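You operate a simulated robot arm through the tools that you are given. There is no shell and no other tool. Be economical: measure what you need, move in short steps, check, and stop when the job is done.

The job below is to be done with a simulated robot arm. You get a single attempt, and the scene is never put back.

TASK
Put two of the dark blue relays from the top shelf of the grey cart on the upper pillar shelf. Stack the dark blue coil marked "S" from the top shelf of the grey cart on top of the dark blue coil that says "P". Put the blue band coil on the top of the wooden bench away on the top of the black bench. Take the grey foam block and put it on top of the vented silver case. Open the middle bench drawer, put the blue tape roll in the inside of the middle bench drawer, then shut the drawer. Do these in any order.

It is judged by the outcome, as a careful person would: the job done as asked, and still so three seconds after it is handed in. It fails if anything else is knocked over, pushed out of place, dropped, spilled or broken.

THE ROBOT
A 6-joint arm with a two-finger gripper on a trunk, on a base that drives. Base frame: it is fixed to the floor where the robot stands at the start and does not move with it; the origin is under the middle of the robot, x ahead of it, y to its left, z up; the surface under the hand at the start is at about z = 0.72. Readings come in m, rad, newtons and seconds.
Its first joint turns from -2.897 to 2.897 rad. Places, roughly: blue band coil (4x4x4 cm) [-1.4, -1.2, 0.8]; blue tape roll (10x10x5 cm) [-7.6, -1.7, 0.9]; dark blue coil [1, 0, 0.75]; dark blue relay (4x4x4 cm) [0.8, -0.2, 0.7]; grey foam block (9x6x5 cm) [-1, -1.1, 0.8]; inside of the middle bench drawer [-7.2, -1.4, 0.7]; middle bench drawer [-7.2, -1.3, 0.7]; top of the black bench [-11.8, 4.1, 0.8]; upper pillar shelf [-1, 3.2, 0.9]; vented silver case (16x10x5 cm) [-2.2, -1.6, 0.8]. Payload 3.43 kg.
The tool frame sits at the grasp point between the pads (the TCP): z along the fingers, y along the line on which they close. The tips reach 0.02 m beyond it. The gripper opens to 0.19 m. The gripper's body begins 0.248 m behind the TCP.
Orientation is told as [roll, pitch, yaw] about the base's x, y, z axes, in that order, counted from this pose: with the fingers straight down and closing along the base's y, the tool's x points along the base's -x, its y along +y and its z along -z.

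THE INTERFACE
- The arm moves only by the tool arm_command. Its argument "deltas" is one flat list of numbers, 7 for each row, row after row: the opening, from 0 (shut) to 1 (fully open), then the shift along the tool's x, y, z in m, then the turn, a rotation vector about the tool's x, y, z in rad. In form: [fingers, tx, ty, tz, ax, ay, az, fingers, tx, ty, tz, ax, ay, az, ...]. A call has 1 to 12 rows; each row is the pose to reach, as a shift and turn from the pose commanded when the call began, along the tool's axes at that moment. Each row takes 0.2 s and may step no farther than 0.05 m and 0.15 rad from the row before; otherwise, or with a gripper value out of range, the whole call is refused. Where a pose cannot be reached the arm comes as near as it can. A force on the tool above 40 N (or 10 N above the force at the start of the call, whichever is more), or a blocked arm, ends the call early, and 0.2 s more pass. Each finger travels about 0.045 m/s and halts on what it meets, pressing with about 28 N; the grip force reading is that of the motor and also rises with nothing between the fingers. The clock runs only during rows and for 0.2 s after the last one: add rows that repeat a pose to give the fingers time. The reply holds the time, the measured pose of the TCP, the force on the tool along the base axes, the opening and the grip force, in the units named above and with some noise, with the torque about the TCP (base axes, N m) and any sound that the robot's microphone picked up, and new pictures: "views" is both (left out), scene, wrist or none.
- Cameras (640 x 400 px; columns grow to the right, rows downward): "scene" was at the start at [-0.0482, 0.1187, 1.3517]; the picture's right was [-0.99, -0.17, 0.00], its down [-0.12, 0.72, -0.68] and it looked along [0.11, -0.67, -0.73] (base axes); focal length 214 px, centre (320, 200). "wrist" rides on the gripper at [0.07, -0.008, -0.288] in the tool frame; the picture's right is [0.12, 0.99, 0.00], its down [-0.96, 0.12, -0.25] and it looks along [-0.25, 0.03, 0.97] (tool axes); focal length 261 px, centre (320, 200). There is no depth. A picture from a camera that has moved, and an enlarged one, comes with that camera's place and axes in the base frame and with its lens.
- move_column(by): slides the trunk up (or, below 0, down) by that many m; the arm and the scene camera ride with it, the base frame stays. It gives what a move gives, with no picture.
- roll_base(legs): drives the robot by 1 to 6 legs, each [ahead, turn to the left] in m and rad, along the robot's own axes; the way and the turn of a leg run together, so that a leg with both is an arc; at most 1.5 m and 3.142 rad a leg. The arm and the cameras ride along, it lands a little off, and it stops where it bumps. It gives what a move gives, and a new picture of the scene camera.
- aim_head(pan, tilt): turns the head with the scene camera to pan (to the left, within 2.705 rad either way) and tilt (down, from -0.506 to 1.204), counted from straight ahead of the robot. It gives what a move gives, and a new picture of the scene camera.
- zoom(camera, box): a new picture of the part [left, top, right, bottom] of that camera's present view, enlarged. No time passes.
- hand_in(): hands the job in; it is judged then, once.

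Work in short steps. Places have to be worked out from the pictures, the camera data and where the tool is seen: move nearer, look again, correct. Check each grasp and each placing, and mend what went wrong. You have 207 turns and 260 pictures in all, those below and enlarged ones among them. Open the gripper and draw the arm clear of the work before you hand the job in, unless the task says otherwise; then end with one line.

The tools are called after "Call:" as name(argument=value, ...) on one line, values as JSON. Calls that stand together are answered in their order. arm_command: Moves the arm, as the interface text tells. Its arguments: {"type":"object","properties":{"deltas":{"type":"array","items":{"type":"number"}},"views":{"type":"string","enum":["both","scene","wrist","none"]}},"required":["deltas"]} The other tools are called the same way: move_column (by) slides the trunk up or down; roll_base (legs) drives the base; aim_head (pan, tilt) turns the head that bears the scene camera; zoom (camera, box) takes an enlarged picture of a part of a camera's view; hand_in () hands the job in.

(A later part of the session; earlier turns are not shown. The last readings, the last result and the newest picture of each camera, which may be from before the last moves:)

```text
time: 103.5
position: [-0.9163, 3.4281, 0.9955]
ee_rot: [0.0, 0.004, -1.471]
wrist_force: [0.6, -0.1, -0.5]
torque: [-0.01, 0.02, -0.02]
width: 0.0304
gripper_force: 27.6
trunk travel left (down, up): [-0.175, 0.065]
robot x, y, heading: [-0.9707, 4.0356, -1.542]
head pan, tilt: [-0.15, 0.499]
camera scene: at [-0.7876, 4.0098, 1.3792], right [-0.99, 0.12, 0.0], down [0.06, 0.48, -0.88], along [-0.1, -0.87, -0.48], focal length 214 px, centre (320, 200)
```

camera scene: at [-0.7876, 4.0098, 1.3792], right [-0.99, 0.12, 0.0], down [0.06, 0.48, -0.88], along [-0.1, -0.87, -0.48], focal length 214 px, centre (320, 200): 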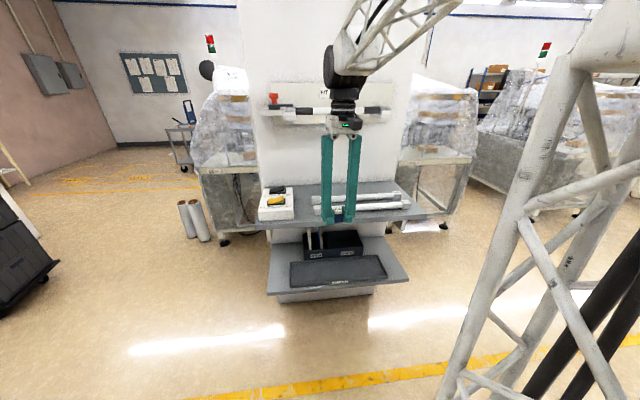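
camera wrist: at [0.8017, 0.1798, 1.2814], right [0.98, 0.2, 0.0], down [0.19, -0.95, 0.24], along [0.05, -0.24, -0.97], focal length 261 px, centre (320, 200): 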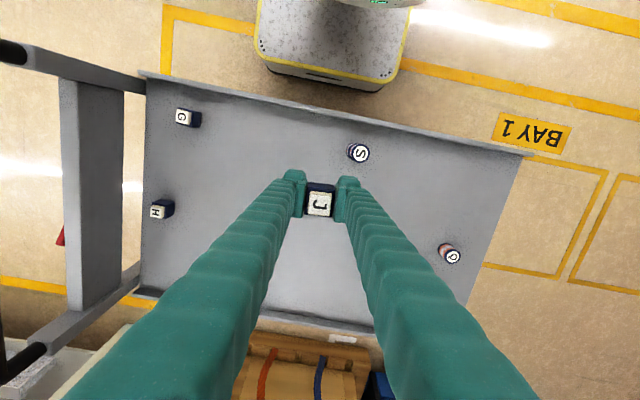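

The upper shelf carries a white box and white tubes. Zooming to find free space.

Call:
zoom(camera="scene", box=[240, 70, 440, 195])

Call:
zoom(camera="scene", box=[240, 170, 440, 295])

Call:
zoom(camera="wrist", box=[0, 0, 640, 400])

```text
3.20 times, centred on (340, 132) of scene
camera zoom: at [-0.7876, 4.0098, 1.3792], right [-0.99, 0.12, 0.0], down [0.06, 0.48, -0.88], along [-0.1, -0.87, -0.48], focal length 686 px, centre (256, 416)
```

zoom: 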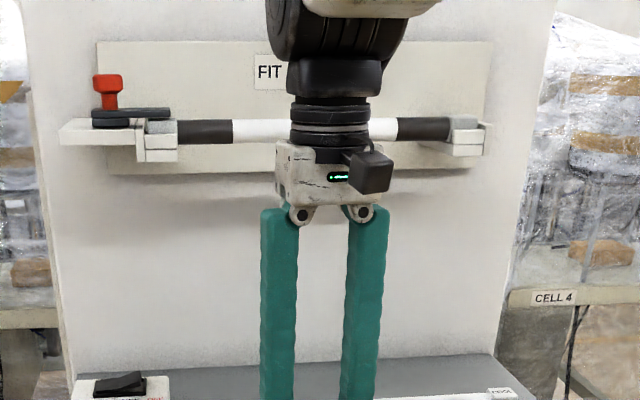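

```text
3.20 times, centred on (340, 232) of scene
camera zoom: at [-0.7876, 4.0098, 1.3792], right [-0.99, 0.12, 0.0], down [0.06, 0.48, -0.88], along [-0.1, -0.87, -0.48], focal length 686 px, centre (256, 96)
```

zoom: 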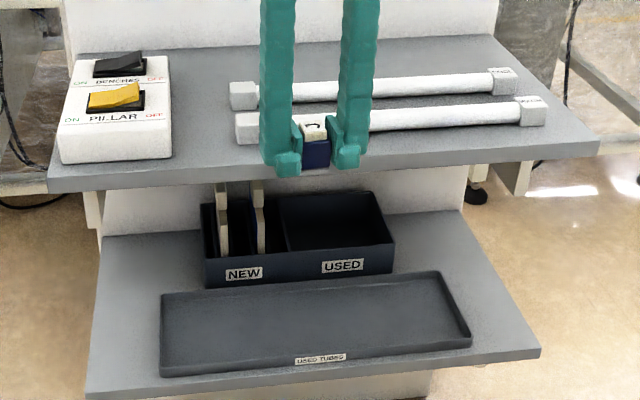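

```text
1.00 times, centred on (320, 200) of wrist (not enlarged: the box is as wide or as high as the picture)
camera zoom: at [-0.9293, 3.4966, 1.2821], right [0.98, 0.22, 0.0], down [0.21, -0.95, 0.24], along [0.05, -0.24, -0.97], focal length 261 px, centre (320, 200)
```

zoom: 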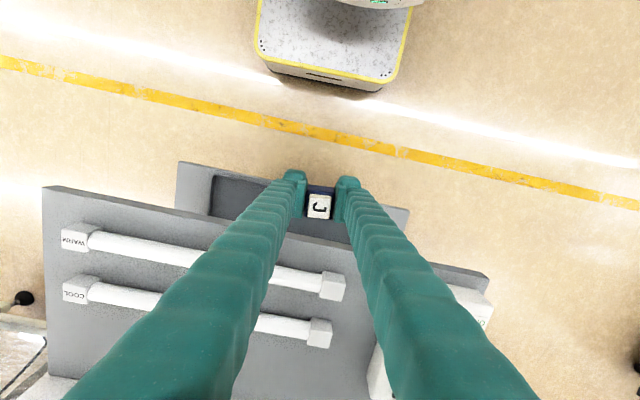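

Free spot: the gap between the switch box (x≈−0.77) and tube ends (x≈−0.85), shelf z≈0.92. I'll rise, turn the hand 90° (closing along y), and move in front of that gap.

Call:
arm_command(deltas=[0.08, 0, 0, -0.04, 0, 0, -0.14, 0.08, 0, 0, -0.08, 0, 0, -0.28, 0.08, 0, 0.02, -0.08, 0, 0, -0.42, 0.08, 0, 0.04, -0.08, 0, 0, -0.56, 0.08, -0.01, 0.06, -0.08, 0, 0, -0.7, 0.08, -0.02, 0.08, -0.08, 0, 0, -0.84, 0.08, -0.03, 0.1017, -0.08, 0, 0, -0.98, 0.08, -0.038, 0.1017, -0.08, 0, 0, -1.12, 0.08, -0.038, 0.1017, -0.08, 0, 0, -1.25, 0.08, -0.038, 0.1017, -0.08, 0, 0, -1.37, 0.08, -0.038, 0.1017, -0.08, 0, 0, -1.471, 0.08, -0.038, 0.1017, -0.08, 0, 0, -1.471], views="both")

```text
time: 106.0
position: [-0.8102, 3.4007, 1.0758]
ee_rot: [0.003, -0.001, 0.0]
wrist_force: [0.2, -0.8, 0.2]
torque: [0.0, -0.02, 0.0]
width: 0.0306
gripper_force: 27.6
trunk travel left (down, up): [-0.175, 0.065]
robot x, y, heading: [-0.9729, 4.0375, -1.539]
head pan, tilt: [-0.15, 0.499]
camera scene: at [-0.7876, 4.0098, 1.3792], right [-0.99, 0.12, 0.0], down [0.06, 0.48, -0.88], along [-0.1, -0.87, -0.48], focal length 214 px, centre (320, 200)
camera wrist: at [-0.8793, 3.3908, 1.3623], right [-0.12, 0.99, 0.0], down [0.96, 0.11, 0.25], along [0.25, 0.03, -0.97], focal length 261 px, centre (320, 200)
```

scene: 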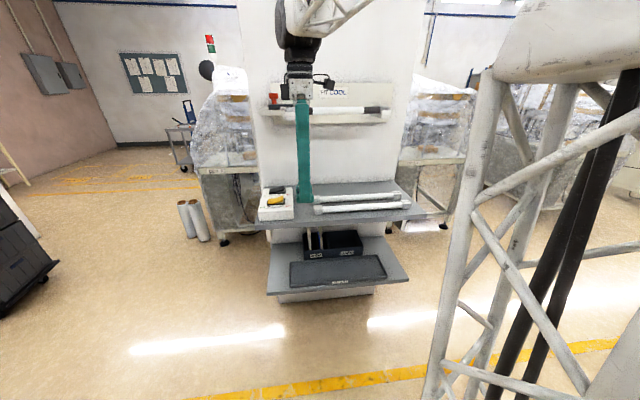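
wrist: 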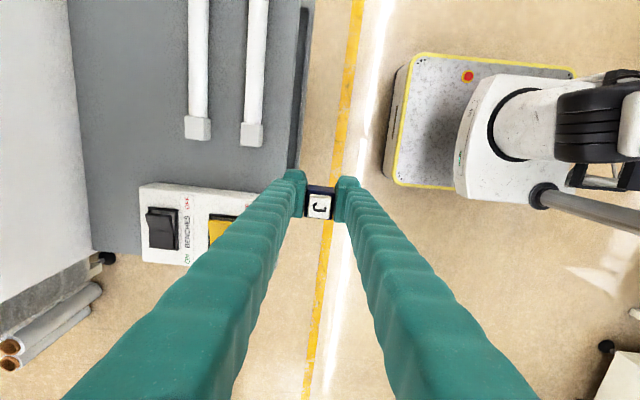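

The gap is 7 cm wide, centred at x≈−0.809. Moving in to y≈3.25 at safe height, then checking clearance to the FIT rack.

Call:
arm_command(deltas=[0.08, 0, -0.045, 0, 0, 0, 0, 0.08, 0, -0.09, 0, 0, 0, 0, 0.08, 0, -0.13, 0, 0, 0, 0, 0.08, 0, -0.15, 0, 0, 0, 0, 0.08, 0, -0.15, 0, 0, 0, 0], views="wrist")

Call:
zoom(camera="scene", box=[240, 20, 400, 120])

```text
time: 107.2
position: [-0.8118, 3.2505, 1.0741]
ee_rot: [0.005, 0.0, -0.001]
wrist_force: [0.1, 0.2, -0.8]
torque: [0.03, 0.02, -0.02]
width: 0.0308
gripper_force: 28.3
trunk travel left (down, up): [-0.175, 0.065]
robot x, y, heading: [-0.9678, 4.0362, -1.543]
head pan, tilt: [-0.15, 0.499]
camera wrist: at [-0.8813, 3.2418, 1.3603], right [-0.12, 0.99, 0.0], down [0.96, 0.11, 0.25], along [0.25, 0.03, -0.97], focal length 261 px, centre (320, 200)
```

wrist: 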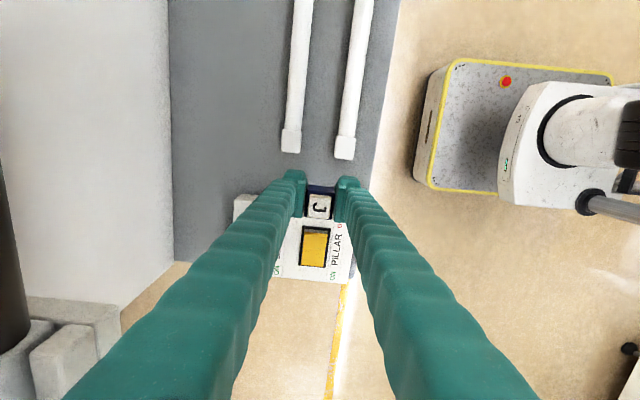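

```text
4.00 times, centred on (320, 70) of scene
camera zoom: at [-0.7876, 4.0097, 1.3792], right [-0.99, 0.12, 0.0], down [0.06, 0.48, -0.88], along [-0.1, -0.87, -0.48], focal length 858 px, centre (320, 720)
```

zoom: 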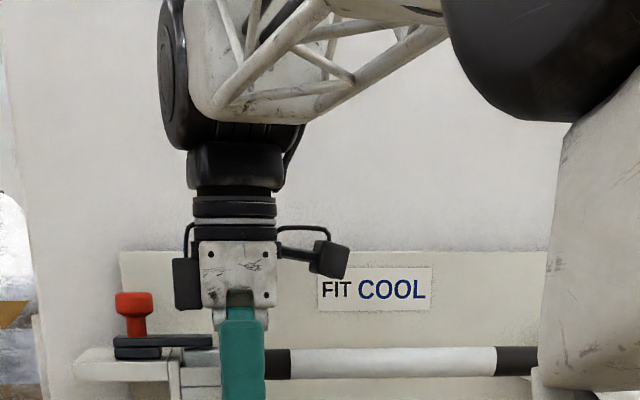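

Rack tube front is at y≈3.12, so I'll keep y≈3.265. Descending toward the shelf.

Call:
arm_command(deltas=[0.08, -0.002, 0.015, 0.03, 0, 0, 0, 0.08, -0.002, 0.015, 0.07, 0, 0, 0, 0.08, -0.002, 0.015, 0.1, 0, 0, 0, 0.08, -0.002, 0.015, 0.115, 0, 0, 0, 0.08, -0.002, 0.015, 0.12, 0, 0, 0, 0.08, -0.002, 0.015, 0.12, 0, 0, 0], views="both")

Call:
zoom(camera="scene", box=[260, 160, 360, 222])

```text
time: 108.7
position: [-0.8074, 3.2668, 0.9535]
ee_rot: [0.004, -0.001, -0.002]
wrist_force: [-0.4, -0.5, -1.0]
torque: [0.02, 0.03, 0.03]
width: 0.0305
gripper_force: 28.3
trunk travel left (down, up): [-0.175, 0.065]
robot x, y, heading: [-0.972, 4.0363, -1.541]
head pan, tilt: [-0.15, 0.499]
camera scene: at [-0.7876, 4.0098, 1.3792], right [-0.99, 0.12, 0.0], down [0.06, 0.48, -0.88], along [-0.1, -0.87, -0.48], focal length 214 px, centre (320, 200)
camera wrist: at [-0.8778, 3.2571, 1.2403], right [-0.12, 0.99, 0.0], down [0.96, 0.11, 0.25], along [0.25, 0.03, -0.97], focal length 261 px, centre (320, 200)
```

scene: 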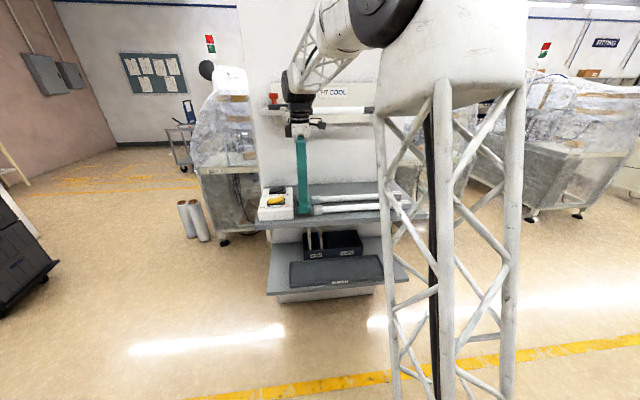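
wrist: 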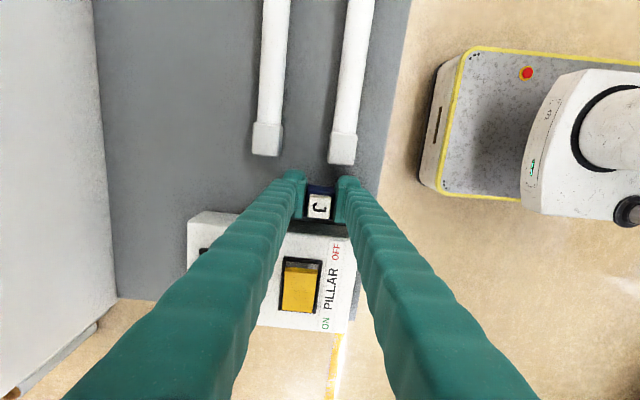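

```text
6.40 times, centred on (310, 191) of scene
camera zoom: at [-0.7876, 4.0098, 1.3792], right [-0.99, 0.12, 0.0], down [0.06, 0.48, -0.88], along [-0.1, -0.87, -0.48], focal length 1373 px, centre (384, 258)
```

zoom: 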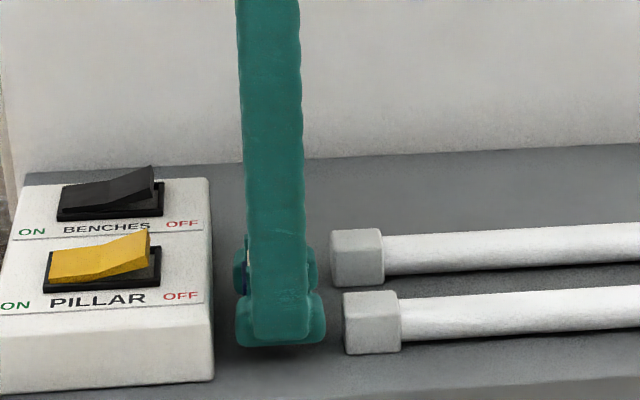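

Clear on both sides by ~1 cm. Lowering in small steps until contact.

Call:
arm_command(deltas=[0.08, 0, 0, 0.003, 0, 0, 0, 0.08, 0, 0, 0.006, 0, 0, 0, 0.08, 0, 0, 0.009, 0, 0, 0, 0.08, 0, 0, 0.011, 0, 0, 0, 0.08, 0, 0, 0.011, 0, 0, 0], views="none")

Call:
zoom(camera="scene", box=[280, 170, 340, 207])

```text
time: 109.8
position: [-0.8078, 3.2647, 0.9432]
ee_rot: [0.002, 0.001, -0.001]
wrist_force: [-0.3, 0.6, 3.9]
torque: [-0.05, 0.02, 0.02]
width: 0.0307
gripper_force: 28.5
trunk travel left (down, up): [-0.175, 0.065]
robot x, y, heading: [-0.9688, 4.0348, -1.541]
head pan, tilt: [-0.15, 0.499]
```

```text
10.67 times, centred on (310, 188) of scene
camera zoom: at [-0.7877, 4.0099, 1.3793], right [-0.99, 0.12, 0.0], down [0.06, 0.48, -0.88], along [-0.1, -0.87, -0.48], focal length 2288 px, centre (427, 323)
```

zoom: 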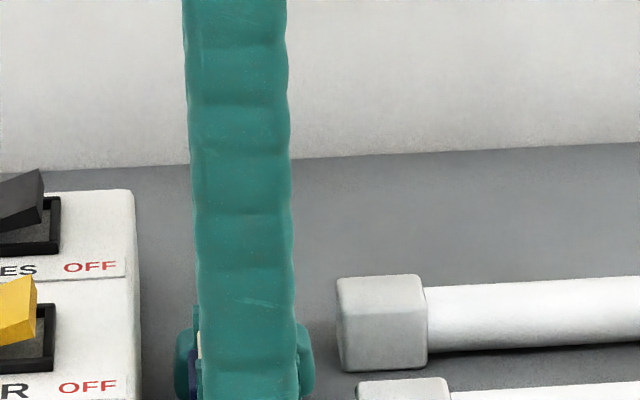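

Contact starting (4 N). One more millimetre, then open modestly (to ~5.5 cm) and rise.

Call:
arm_command(deltas=[0.08, 0, 0, 0.001, 0, 0, 0, 0.2, 0, 0, 0.0005, 0, 0, 0, 0.29, 0, 0, 0.0005, 0, 0, 0, 0.29, 0, 0, 0.0005, 0, 0, 0, 0.29, 0, 0, -0.04, 0, 0, 0, 0.29, 0, 0, -0.08, 0, 0, 0, 0.29, 0, 0, -0.12, 0, 0, 0, 0.29, 0, 0.05, -0.13, 0, 0, 0, 0.29, 0, 0.1, -0.13, 0, 0, 0], views="both")

Call:
zoom(camera="scene", box=[260, 160, 360, 222])

```text
refused: row 8 steps farther than a row can; nothing moved
```

```text
6.40 times, centred on (310, 191) of scene
camera zoom: at [-0.7877, 4.0099, 1.3793], right [-0.99, 0.12, 0.0], down [0.06, 0.48, -0.88], along [-0.1, -0.87, -0.48], focal length 1373 px, centre (384, 258)
```

zoom: 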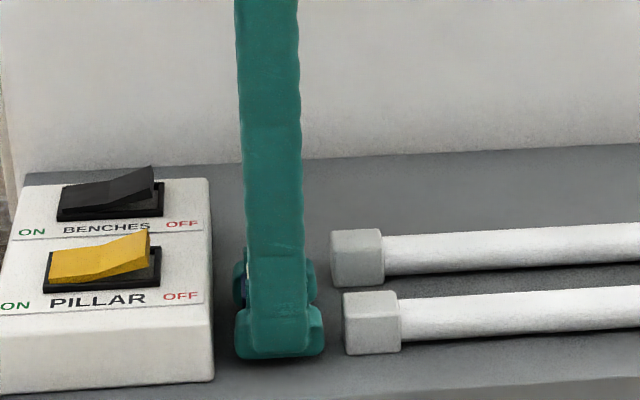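

Same again with shorter steps.

Call:
arm_command(deltas=[0.08, 0, 0, 0.001, 0, 0, 0, 0.2, 0, 0, 0.0005, 0, 0, 0, 0.29, 0, 0, 0.0005, 0, 0, 0, 0.29, 0, 0, 0.0005, 0, 0, 0, 0.29, 0, 0, -0.04, 0, 0, 0, 0.29, 0, 0, -0.08, 0, 0, 0, 0.29, 0, 0, -0.12, 0, 0, 0, 0.29, 0, 0.04, -0.13, 0, 0, 0, 0.29, 0, 0.08, -0.13, 0, 0, 0, 0.29, 0, 0.12, -0.13, 0, 0, 0], views="both")

Call:
zoom(camera="scene", box=[260, 160, 360, 222])

```text
time: 112.0
position: [-0.8088, 3.3846, 1.0737]
ee_rot: [0.006, 0.0, -0.001]
wrist_force: [0.0, -0.8, -0.9]
torque: [0.24, 0.0, 0.01]
width: 0.055
gripper_force: 0.0
trunk travel left (down, up): [-0.175, 0.065]
robot x, y, heading: [-0.9726, 4.0381, -1.539]
head pan, tilt: [-0.15, 0.499]
camera scene: at [-0.7876, 4.0091, 1.3792], right [-0.99, 0.12, 0.0], down [0.06, 0.48, -0.88], along [-0.1, -0.87, -0.48], focal length 214 px, centre (320, 200)
camera wrist: at [-0.8783, 3.375, 1.3597], right [-0.12, 0.99, 0.0], down [0.96, 0.11, 0.25], along [0.25, 0.03, -0.97], focal length 261 px, centre (320, 200)
```

scene: 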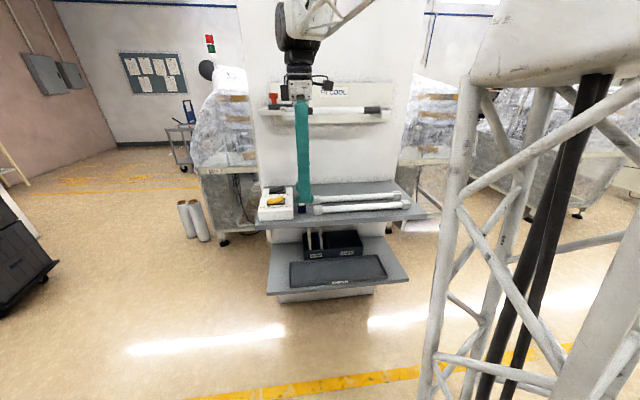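
wrist: 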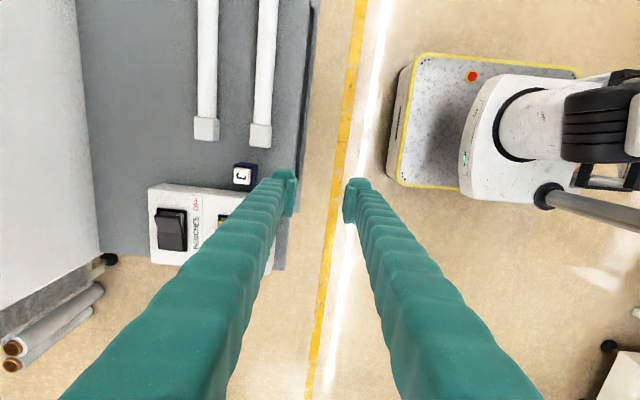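

```text
6.40 times, centred on (310, 191) of scene
camera zoom: at [-0.7876, 4.0091, 1.3792], right [-0.99, 0.12, 0.0], down [0.06, 0.48, -0.88], along [-0.1, -0.87, -0.48], focal length 1373 px, centre (384, 258)
```

zoom: 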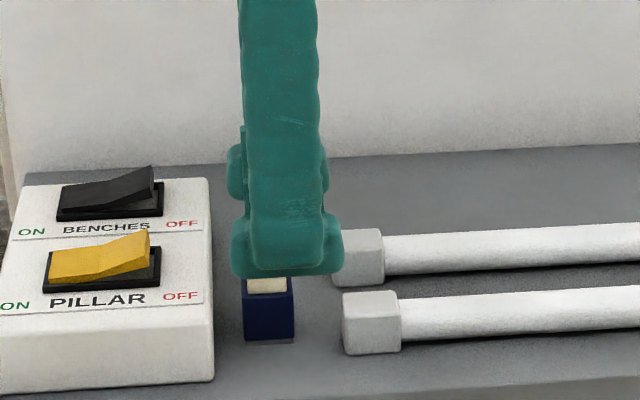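

J stands on the shelf with room in front for the second relay. Returning to the cart along the same route.

Call:
roll_base(legs=[[0, 1.55], [0.87, 0], [0.87, 0], [0, -1.571]])

Call:
aim_head(pan=0.1, tilt=0.5)

```text
time: 128.7
position: [0.9179, 3.4218, 1.0737]
ee_rot: [0.004, 0.001, 0.006]
wrist_force: [-0.2, 0.0, -0.2]
torque: [-0.01, 0.01, -0.01]
width: 0.0551
gripper_force: 0.0
trunk travel left (down, up): [-0.175, 0.065]
robot x, y, heading: [0.752, 4.0702, -1.535]
head pan, tilt: [-0.15, 0.499]
camera scene: at [0.9342, 4.0463, 1.3792], right [-0.99, 0.11, 0.0], down [0.05, 0.48, -0.88], along [-0.1, -0.87, -0.48], focal length 214 px, centre (320, 200)
```

scene: 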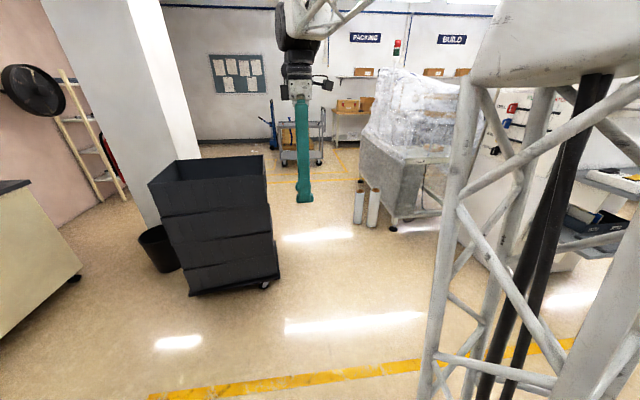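

```text
time: 129.5
position: [0.9163, 3.4223, 1.0729]
ee_rot: [0.003, -0.001, 0.003]
wrist_force: [0.2, 0.0, 1.1]
torque: [-0.03, 0.01, 0.01]
width: 0.0552
gripper_force: 0.2
trunk travel left (down, up): [-0.175, 0.065]
robot x, y, heading: [0.7506, 4.0711, -1.531]
head pan, tilt: [0.099, 0.499]
camera scene: at [0.9567, 4.0466, 1.3792], right [-0.99, -0.14, 0.0], down [-0.07, 0.47, -0.88], along [0.12, -0.87, -0.48], focal length 214 px, centre (320, 200)
```

scene: 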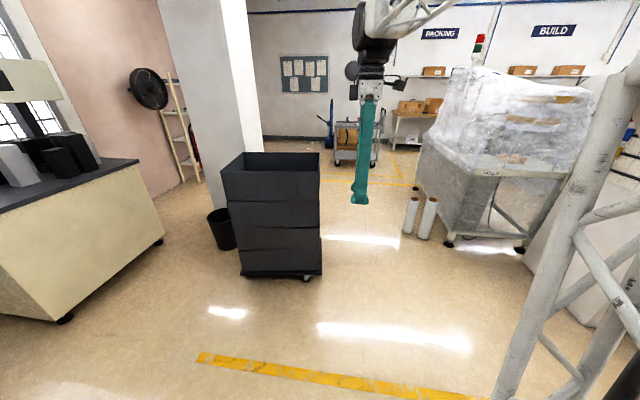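

Straightening the heading and driving back to the cart side.

Call:
roll_base(legs=[[0, -0.042], [1.5, 0], [1.0, 0], [0.78, 0]])

```text
time: 145.9
position: [0.8354, 0.1395, 1.074]
ee_rot: [0.003, -0.001, -0.041]
wrist_force: [-0.1, 0.6, 1.0]
torque: [0.01, -0.01, 0.01]
width: 0.0551
gripper_force: 0.0
trunk travel left (down, up): [-0.175, 0.065]
robot x, y, heading: [0.6971, 0.7987, -1.579]
head pan, tilt: [0.099, 0.499]
camera scene: at [0.9029, 0.7641, 1.3792], right [-1.0, -0.09, 0.0], down [-0.04, 0.48, -0.88], along [0.08, -0.87, -0.48], focal length 214 px, centre (320, 200)
```

scene: 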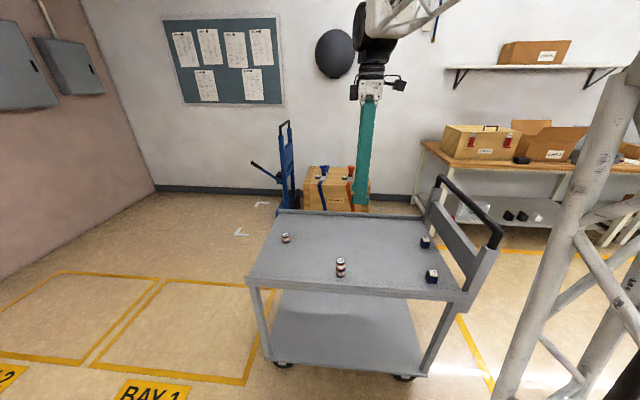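

Back at the cart. Moving the hand over relay G.

Call:
arm_command(deltas=[0.29, 0.045, 0, 0, 0, 0, 0, 0.29, 0.09, 0, 0, 0, 0, 0, 0.29, 0.135, 0, 0, 0, 0, 0, 0.29, 0.18, 0, 0.015, 0, 0, 0, 0.29, 0.22, 0.01, 0.035, 0, 0, 0, 0.29, 0.24, 0.01, 0.07, 0, 0, 0, 0.29, 0.24, 0.01, 0.07, 0, 0, 0], views="both")

Call:
zoom(camera="wrist", box=[240, 60, 400, 160])

```text
time: 147.5
position: [0.5952, 0.1611, 1.0033]
ee_rot: [0.005, 0.001, -0.04]
wrist_force: [0.5, 0.0, -0.1]
torque: [-0.01, 0.01, -0.01]
width: 0.0549
gripper_force: 0.1
trunk travel left (down, up): [-0.175, 0.065]
robot x, y, heading: [0.6972, 0.7969, -1.574]
head pan, tilt: [0.099, 0.499]
camera scene: at [0.9029, 0.7641, 1.3792], right [-1.0, -0.09, 0.0], down [-0.04, 0.48, -0.88], along [0.08, -0.87, -0.48], focal length 214 px, centre (320, 200)
camera wrist: at [0.5244, 0.1547, 1.2903], right [-0.08, 1.0, 0.0], down [0.97, 0.08, 0.25], along [0.25, 0.02, -0.97], focal length 261 px, centre (320, 200)
```

scene: 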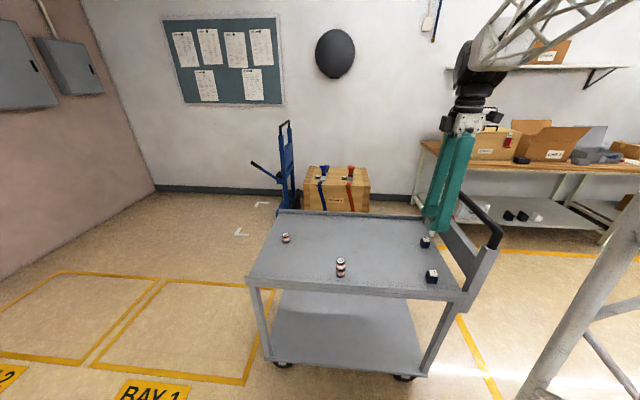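
wrist: 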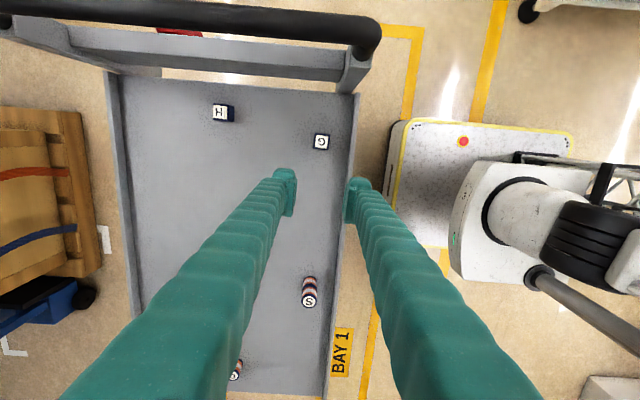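

```text
4.00 times, centred on (320, 110) of wrist
camera zoom: at [0.5244, 0.1547, 1.2903], right [-0.08, 1.0, 0.0], down [0.97, 0.08, 0.25], along [0.25, 0.02, -0.97], focal length 1043 px, centre (320, 560)
```

zoom: 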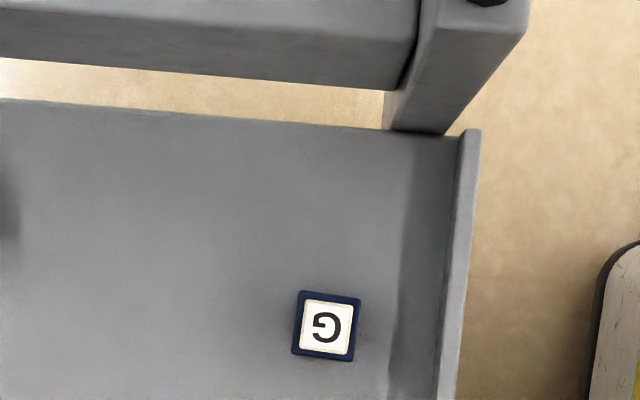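

G is at (0.541, 0.159), already aligned with the fingers. Positioning and descending.

Call:
arm_command(deltas=[0.29, 0.03, -0.004, 0.02, 0, 0, 0, 0.29, 0.054, -0.004, 0.06, 0, 0, 0, 0.29, 0.054, -0.004, 0.105, 0, 0, 0, 0.29, 0.054, -0.004, 0.15, 0, 0, 0, 0.29, 0.054, -0.004, 0.18, 0, 0, 0, 0.29, 0.054, -0.004, 0.18, 0, 0, 0], views="wrist")

Call:
zoom(camera="wrist", box=[260, 140, 380, 215])

```text
time: 148.9
position: [0.5416, 0.1598, 0.8242]
ee_rot: [0.004, 0.0, -0.041]
wrist_force: [0.2, -0.1, 0.6]
torque: [-0.03, -0.01, -0.02]
width: 0.0551
gripper_force: 0.1
trunk travel left (down, up): [-0.175, 0.065]
robot x, y, heading: [0.6994, 0.7981, -1.578]
head pan, tilt: [0.099, 0.499]
camera wrist: at [0.4714, 0.1536, 1.1112], right [-0.08, 1.0, 0.0], down [0.97, 0.08, 0.25], along [0.25, 0.02, -0.97], focal length 261 px, centre (320, 200)
```

wrist: 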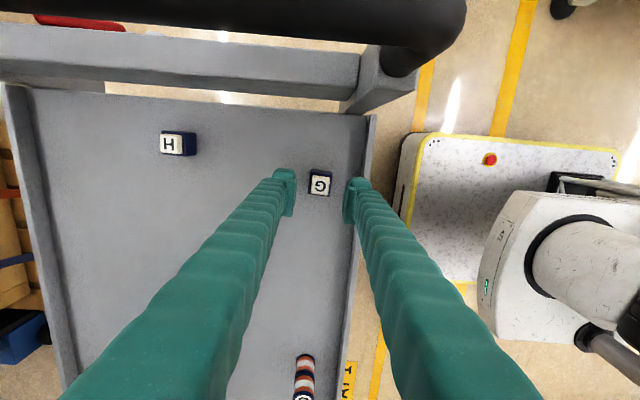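

```text
5.33 times, centred on (320, 178) of wrist
camera zoom: at [0.4714, 0.1536, 1.1112], right [-0.08, 1.0, 0.0], down [0.97, 0.08, 0.25], along [0.25, 0.02, -0.97], focal length 1390 px, centre (320, 320)
```

zoom: 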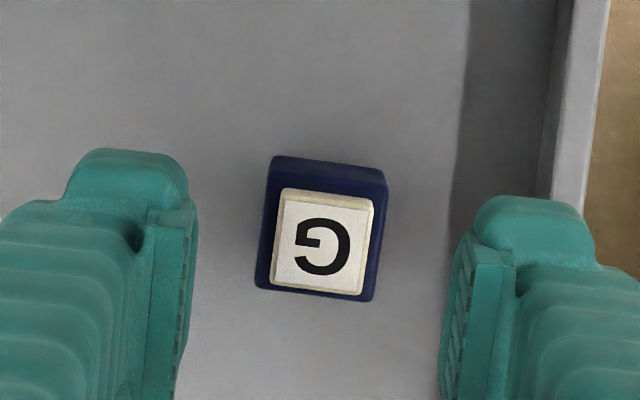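

Centred. Descending and gripping.

Call:
arm_command(deltas=[0.27, -0.001, 0, 0.04, 0, 0, 0, 0.27, -0.001, 0, 0.07, 0, 0, 0, 0.27, -0.001, 0, 0.081, 0, 0, 0, 0.15, -0.001, 0, 0.081, 0, 0, 0, 0.08, -0.001, 0, 0.081, 0, 0, 0, 0.08, -0.001, 0, 0.081, 0, 0, 0], views="wrist")

```text
time: 150.3
position: [0.5431, 0.1593, 0.7442]
ee_rot: [0.005, 0.0, -0.039]
wrist_force: [0.1, -0.1, -0.6]
torque: [-0.02, -0.03, 0.01]
width: 0.0307
gripper_force: 27.7
trunk travel left (down, up): [-0.175, 0.065]
robot x, y, heading: [0.6928, 0.7958, -1.581]
head pan, tilt: [0.099, 0.499]
camera wrist: at [0.4724, 0.1528, 1.03], right [-0.08, 1.0, 0.0], down [0.97, 0.08, 0.25], along [0.25, 0.02, -0.97], focal length 261 px, centre (320, 200)
```

wrist: 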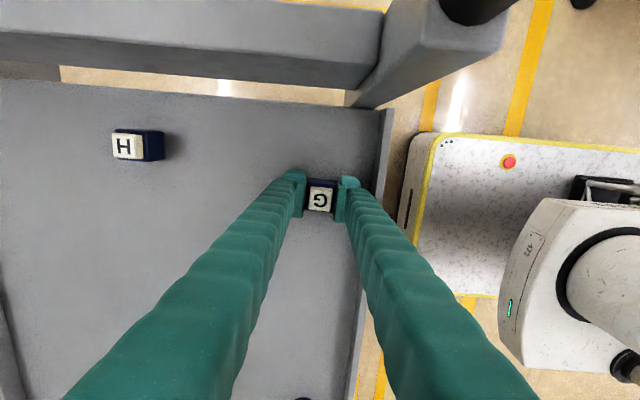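

Gripped G. Lifting straight up, then centring in front of the robot.

Call:
arm_command(deltas=[0.08, 0, 0, -0.045, 0, 0, 0, 0.08, 0, 0, -0.09, 0, 0, 0, 0.08, 0, 0, -0.135, 0, 0, 0, 0.08, 0, 0, -0.18, 0, 0, 0, 0.08, 0, 0, -0.225, 0, 0, 0, 0.08, 0, 0, -0.27, 0, 0, 0, 0.08, 0, 0, -0.315, 0, 0, 0, 0.08, -0.045, 0, -0.33, 0, 0, 0, 0.08, -0.09, 0, -0.33, 0, 0, 0, 0.08, -0.135, 0, -0.33, 0, 0, 0, 0.08, -0.18, 0, -0.33, 0, 0, 0], views="none")

Call:
roll_base(legs=[[0, 3.12], [0.8, 0]])

```text
time: 152.7
position: [0.7219, 0.153, 1.0724]
ee_rot: [0.003, 0.0, -0.039]
wrist_force: [-0.8, 0.4, -0.6]
torque: [0.03, -0.11, 0.0]
width: 0.0304
gripper_force: 28.1
trunk travel left (down, up): [-0.175, 0.065]
robot x, y, heading: [0.6929, 0.7996, -1.581]
head pan, tilt: [0.099, 0.499]
```

```text
time: 164.6
position: [0.6978, 2.2339, 1.0727]
ee_rot: [0.003, 0.0, 3.093]
wrist_force: [-0.1, 0.0, -0.7]
torque: [0.02, 0.0, 0.02]
width: 0.0308
gripper_force: 28.2
trunk travel left (down, up): [-0.175, 0.065]
robot x, y, heading: [0.7136, 1.5926, 1.555]
head pan, tilt: [0.099, 0.499]
camera scene: at [0.507, 1.6226, 1.3792], right [1.0, 0.08, 0.0], down [0.04, -0.48, -0.88], along [-0.07, 0.87, -0.48], focal length 214 px, centre (320, 200)
```

scene: 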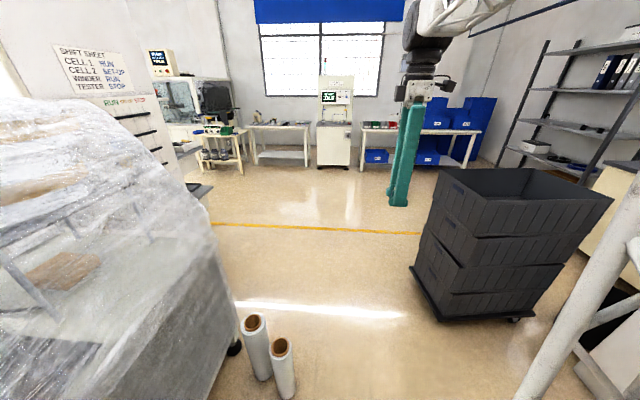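

Clear way; driving on to the pillar position.

Call:
roll_base(legs=[[1.5, 0], [0.93, 0], [0, 1.585], [0.85, 0], [0.85, 0], [0, 1.565]])

Call:
zoom(camera="wrist", box=[0, 0, 640, 400])

```text
time: 193.1
position: [-0.912, 3.3707, 1.0731]
ee_rot: [0.003, -0.001, 0.002]
wrist_force: [-0.1, 1.0, 0.6]
torque: [0.01, 0.01, -0.02]
width: 0.0305
gripper_force: 27.8
trunk travel left (down, up): [-0.175, 0.065]
robot x, y, heading: [-0.9638, 4.0157, -1.532]
head pan, tilt: [0.099, 0.499]
camera scene: at [-0.7566, 3.9897, 1.3792], right [-0.99, -0.13, 0.0], down [-0.06, 0.47, -0.88], along [0.12, -0.87, -0.48], focal length 214 px, centre (320, 200)
```

scene: 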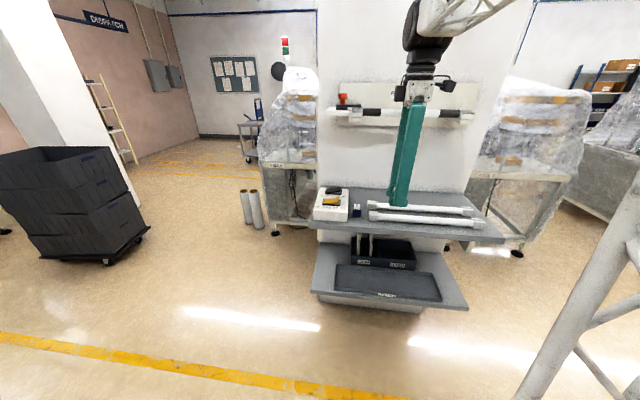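

```text
1.00 times, centred on (320, 200) of wrist (not enlarged: the box is as wide or as high as the picture)
camera zoom: at [-0.9814, 3.362, 1.3591], right [-0.12, 0.99, 0.0], down [0.96, 0.12, 0.25], along [0.25, 0.03, -0.97], focal length 261 px, centre (320, 200)
```

zoom: 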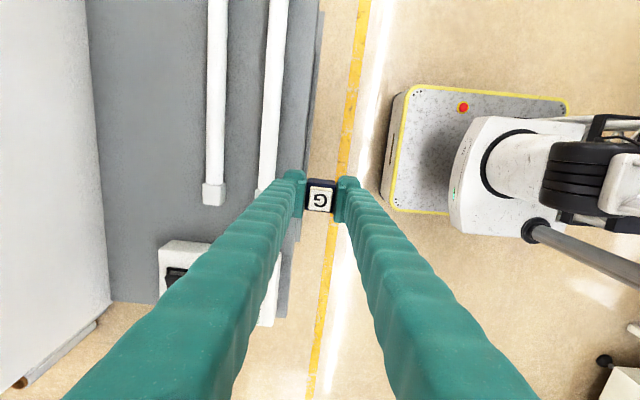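

Moving over in front of the gap to re-measure J's position.

Call:
arm_command(deltas=[0.08, -0.04, 0.015, 0, 0, 0, 0, 0.08, -0.08, 0.03, 0, 0, 0, 0, 0.08, -0.103, 0.035, 0, 0, 0, 0, 0.08, -0.103, 0.035, 0, 0, 0, 0], views="wrist")

Call:
zoom(camera="wrist", box=[160, 80, 352, 200])

```text
time: 194.1
position: [-0.8086, 3.4073, 1.0728]
ee_rot: [0.004, 0.001, 0.002]
wrist_force: [-1.0, -0.1, 0.1]
torque: [0.04, -0.04, -0.02]
width: 0.0307
gripper_force: 28.1
trunk travel left (down, up): [-0.175, 0.065]
robot x, y, heading: [-0.9613, 4.0149, -1.533]
head pan, tilt: [0.099, 0.499]
camera wrist: at [-0.878, 3.3974, 1.3591], right [-0.12, 0.99, 0.0], down [0.96, 0.12, 0.25], along [0.25, 0.03, -0.97], focal length 261 px, centre (320, 200)
```

wrist: 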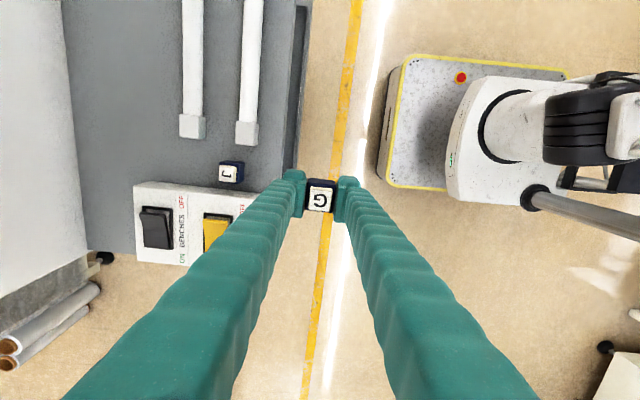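

```text
3.33 times, centred on (256, 140) of wrist
camera zoom: at [-0.878, 3.3974, 1.3591], right [-0.12, 0.99, 0.0], down [0.96, 0.12, 0.25], along [0.25, 0.03, -0.97], focal length 869 px, centre (533, 400)
```

zoom: 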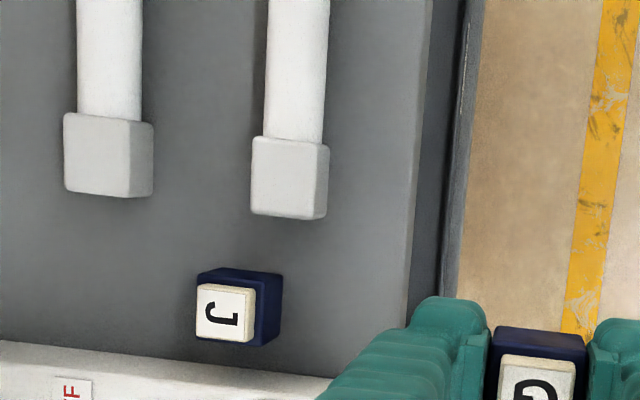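

J is at y≈3.263; shelf front edge ≈3.345. I'll set G at y≈3.322. Moving in and down to 1 cm above the shelf.

Call:
arm_command(deltas=[0.08, -0.002, -0.045, 0, 0, 0, 0, 0.08, -0.002, -0.085, 0, 0, 0, 0, 0.08, -0.002, -0.085, 0.045, 0, 0, 0, 0.08, -0.002, -0.085, 0.09, 0, 0, 0, 0.08, -0.002, -0.085, 0.115, 0, 0, 0, 0.08, -0.002, -0.085, 0.115, 0, 0, 0], views="wrist")

Call:
zoom(camera="wrist", box=[230, 130, 390, 230])

Call:
zoom(camera="scene", box=[310, 170, 410, 232])

```text
time: 195.3
position: [-0.8062, 3.3208, 0.9643]
ee_rot: [-0.008, 0.0, 0.002]
wrist_force: [-2.0, 6.1, 31.7]
torque: [-1.43, -0.11, -0.02]
width: 0.0307
gripper_force: 27.6
trunk travel left (down, up): [-0.175, 0.065]
robot x, y, heading: [-0.9635, 4.0127, -1.534]
head pan, tilt: [0.099, 0.499]
stopped in row 6: the force on the tool passed its limit at 84 N (the readings are from after the stop); the commanded pose is now the measured one
camera wrist: at [-0.8761, 3.3146, 1.2506], right [-0.12, 0.99, -0.01], down [0.96, 0.12, 0.25], along [0.25, 0.02, -0.97], focal length 261 px, centre (320, 200)
```

wrist: 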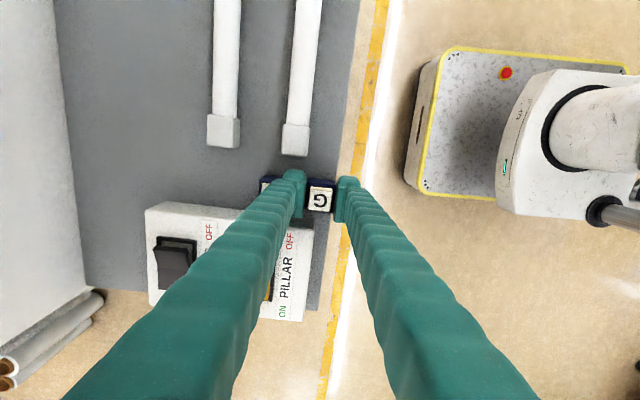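

```text
4.00 times, centred on (310, 180) of wrist
camera zoom: at [-0.8761, 3.3146, 1.2506], right [-0.12, 0.99, -0.01], down [0.96, 0.12, 0.25], along [0.25, 0.02, -0.97], focal length 1043 px, centre (360, 280)
```

zoom: 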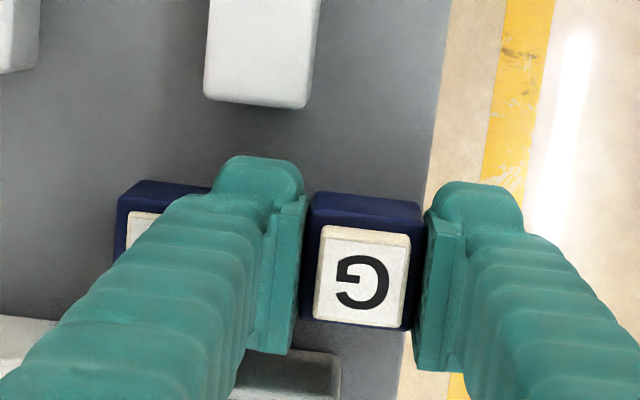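

```text
6.40 times, centred on (360, 201) of scene
camera zoom: at [-0.7568, 3.9909, 1.3796], right [-0.99, -0.13, 0.0], down [-0.06, 0.47, -0.88], along [0.12, -0.87, -0.48], focal length 1373 px, centre (64, 194)
```

zoom: 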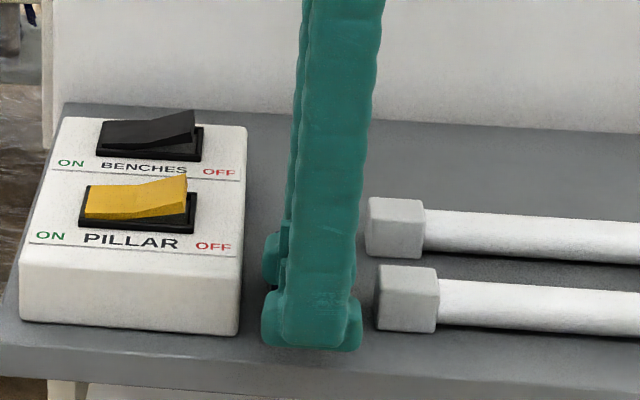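

The back finger is thicker than assumed and touched J's top edge. I'll rise straight up and check J.

Call:
arm_command(deltas=[0.08, 0, 0, -0.02, 0, 0, 0, 0.08, 0, 0, -0.06, 0, 0, 0, 0.08, 0, 0, -0.1, 0, 0, 0, 0.08, 0, 0.04, -0.11, 0, 0, 0, 0.08, 0, 0.08, -0.11, 0, 0, 0], views="wrist")

Call:
zoom(camera="wrist", box=[160, 80, 352, 200])

Call:
zoom(camera="scene", box=[310, 170, 410, 232])

Call:
zoom(camera="scene", box=[420, 180, 520, 242])

```text
time: 196.6
position: [-0.8037, 3.3998, 1.0726]
ee_rot: [-0.004, -0.002, 0.002]
wrist_force: [0.1, -0.4, -1.0]
torque: [0.18, 0.02, -0.01]
width: 0.0305
gripper_force: 27.7
trunk travel left (down, up): [-0.175, 0.065]
robot x, y, heading: [-0.9617, 4.0158, -1.537]
head pan, tilt: [0.099, 0.499]
camera wrist: at [-0.8736, 3.3918, 1.3591], right [-0.12, 0.99, 0.0], down [0.96, 0.12, 0.25], along [0.25, 0.03, -0.97], focal length 261 px, centre (320, 200)
```

wrist: 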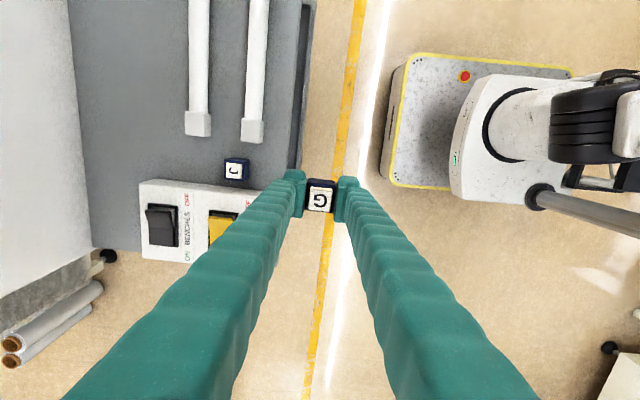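

```text
3.33 times, centred on (256, 140) of wrist
camera zoom: at [-0.8736, 3.3918, 1.3591], right [-0.12, 0.99, 0.0], down [0.96, 0.12, 0.25], along [0.25, 0.03, -0.97], focal length 869 px, centre (533, 400)
```

zoom: 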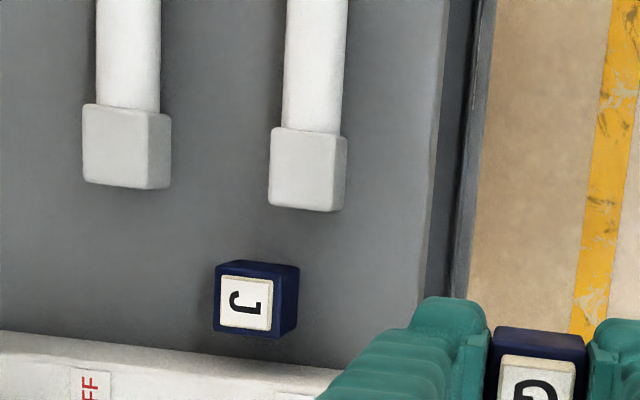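

```text
6.40 times, centred on (360, 201) of scene
camera zoom: at [-0.7564, 3.989, 1.3792], right [-0.99, -0.13, 0.0], down [-0.06, 0.47, -0.88], along [0.12, -0.87, -0.48], focal length 1373 px, centre (64, 194)
```

zoom: 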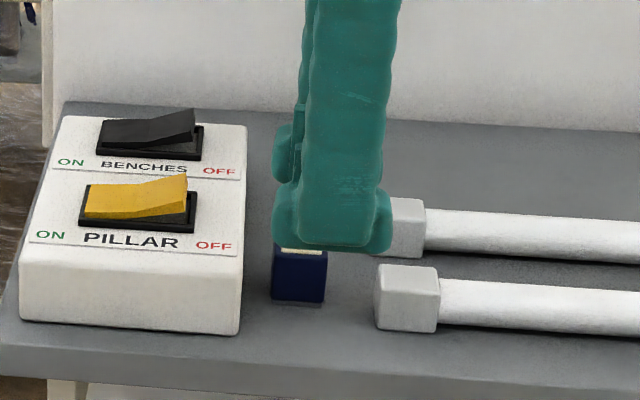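

```text
6.40 times, centred on (470, 211) of scene
camera zoom: at [-0.7564, 3.989, 1.3792], right [-0.99, -0.13, 0.0], down [-0.06, 0.47, -0.88], along [0.12, -0.87, -0.48], focal length 1373 px, centre (-640, 130)
```

zoom: 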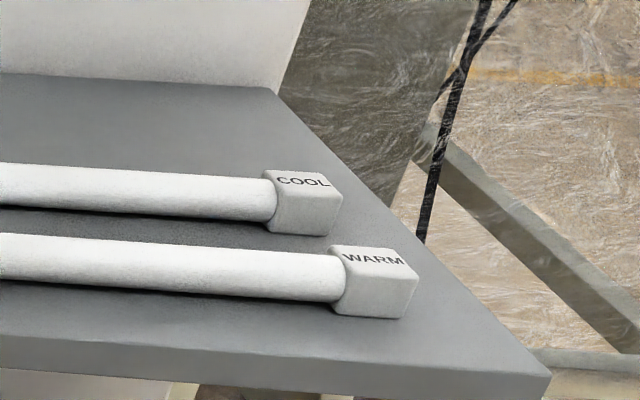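

J is undisturbed. The −x end of the shelf has ~5–6 cm clear beyond the tube ends; I'll look at it from above.

Call:
arm_command(deltas=[0.08, 0.048, 0, 0, 0, 0, 0, 0.08, 0.096, 0, 0, 0, 0, 0, 0.08, 0.144, 0, 0, 0, 0, 0, 0.08, 0.192, 0, 0, 0, 0, 0, 0.08, 0.24, 0, 0, 0, 0, 0, 0.08, 0.288, 0, 0, 0, 0, 0, 0.08, 0.336, 0, 0, 0, 0, 0, 0.08, 0.384, 0, 0, 0, 0, 0, 0.08, 0.425, 0, 0, 0, 0, 0, 0.08, 0.44, 0, 0, 0, 0, 0, 0.08, 0.44, 0, 0, 0, 0, 0], views="wrist")

Call:
zoom(camera="wrist", box=[160, 100, 352, 220])

```text
time: 198.9
position: [-1.2451, 3.4019, 1.0693]
ee_rot: [-0.004, -0.002, 0.0]
wrist_force: [0.8, 0.0, 0.3]
torque: [0.02, -0.02, 0.01]
width: 0.0308
gripper_force: 27.9
trunk travel left (down, up): [-0.175, 0.065]
robot x, y, heading: [-0.9653, 4.0128, -1.537]
head pan, tilt: [0.099, 0.499]
camera wrist: at [-1.316, 3.3937, 1.3557], right [-0.12, 0.99, 0.0], down [0.96, 0.12, 0.25], along [0.25, 0.03, -0.97], focal length 261 px, centre (320, 200)
```

wrist: 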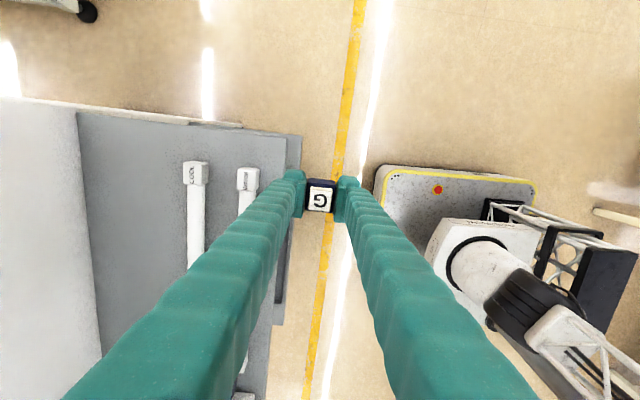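

```text
3.33 times, centred on (256, 160) of wrist
camera zoom: at [-1.316, 3.3937, 1.3557], right [-0.12, 0.99, 0.0], down [0.96, 0.12, 0.25], along [0.25, 0.03, -0.97], focal length 869 px, centre (533, 333)
```

zoom: 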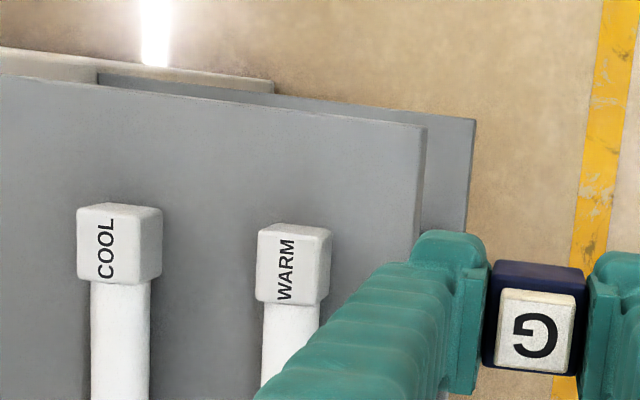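

Gap beyond the WARM cap is x −1.25…−1.30. I'll aim at (−1.276, 3.312), stopping just above cap height to verify.

Call:
arm_command(deltas=[0.08, 0.015, -0.04, 0, 0, 0, 0, 0.08, 0.031, -0.08, 0, 0, 0, 0, 0.08, 0.031, -0.09, 0.035, 0, 0, 0, 0.08, 0.031, -0.09, 0.075, 0, 0, 0, 0.08, 0.031, -0.09, 0.075, 0, 0, 0], views="wrist")

Call:
zoom(camera="wrist", box=[230, 130, 390, 230])

Call:
zoom(camera="scene", box=[430, 190, 510, 240])

```text
time: 200.2
position: [-1.2775, 3.3092, 0.994]
ee_rot: [-0.002, -0.002, 0.001]
wrist_force: [0.1, 0.0, -0.5]
torque: [-0.01, 0.02, -0.01]
width: 0.0303
gripper_force: 28.1
trunk travel left (down, up): [-0.175, 0.065]
robot x, y, heading: [-0.9647, 4.0149, -1.54]
head pan, tilt: [0.099, 0.499]
camera wrist: at [-1.3471, 3.3019, 1.2803], right [-0.12, 0.99, 0.0], down [0.96, 0.12, 0.25], along [0.25, 0.03, -0.97], focal length 261 px, centre (320, 200)
```

wrist: 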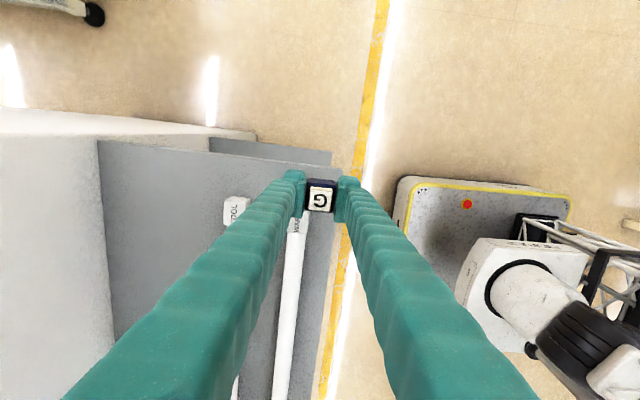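

```text
4.00 times, centred on (310, 180) of wrist
camera zoom: at [-1.3471, 3.3019, 1.2803], right [-0.12, 0.99, 0.0], down [0.96, 0.12, 0.25], along [0.25, 0.03, -0.97], focal length 1043 px, centre (360, 280)
```

zoom: 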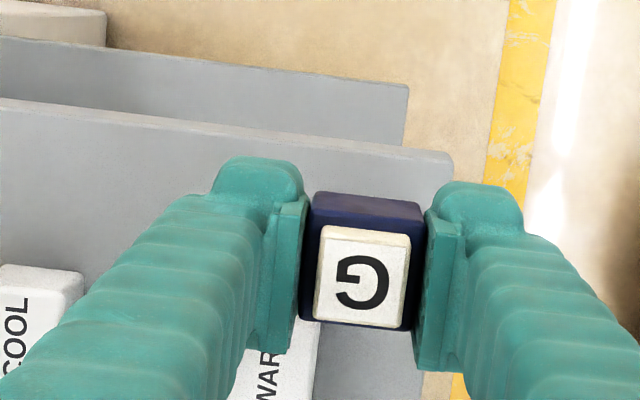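

```text
8.00 times, centred on (470, 215) of scene
camera zoom: at [-0.7568, 3.9896, 1.3792], right [-0.99, -0.13, 0.0], down [-0.06, 0.47, -0.88], along [0.12, -0.87, -0.48], focal length 1716 px, centre (-880, 80)
```

zoom: 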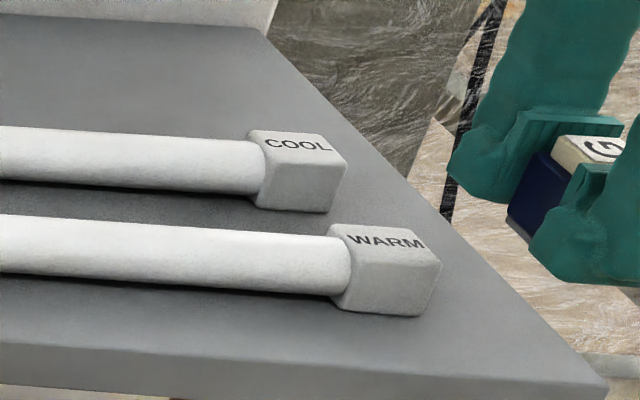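

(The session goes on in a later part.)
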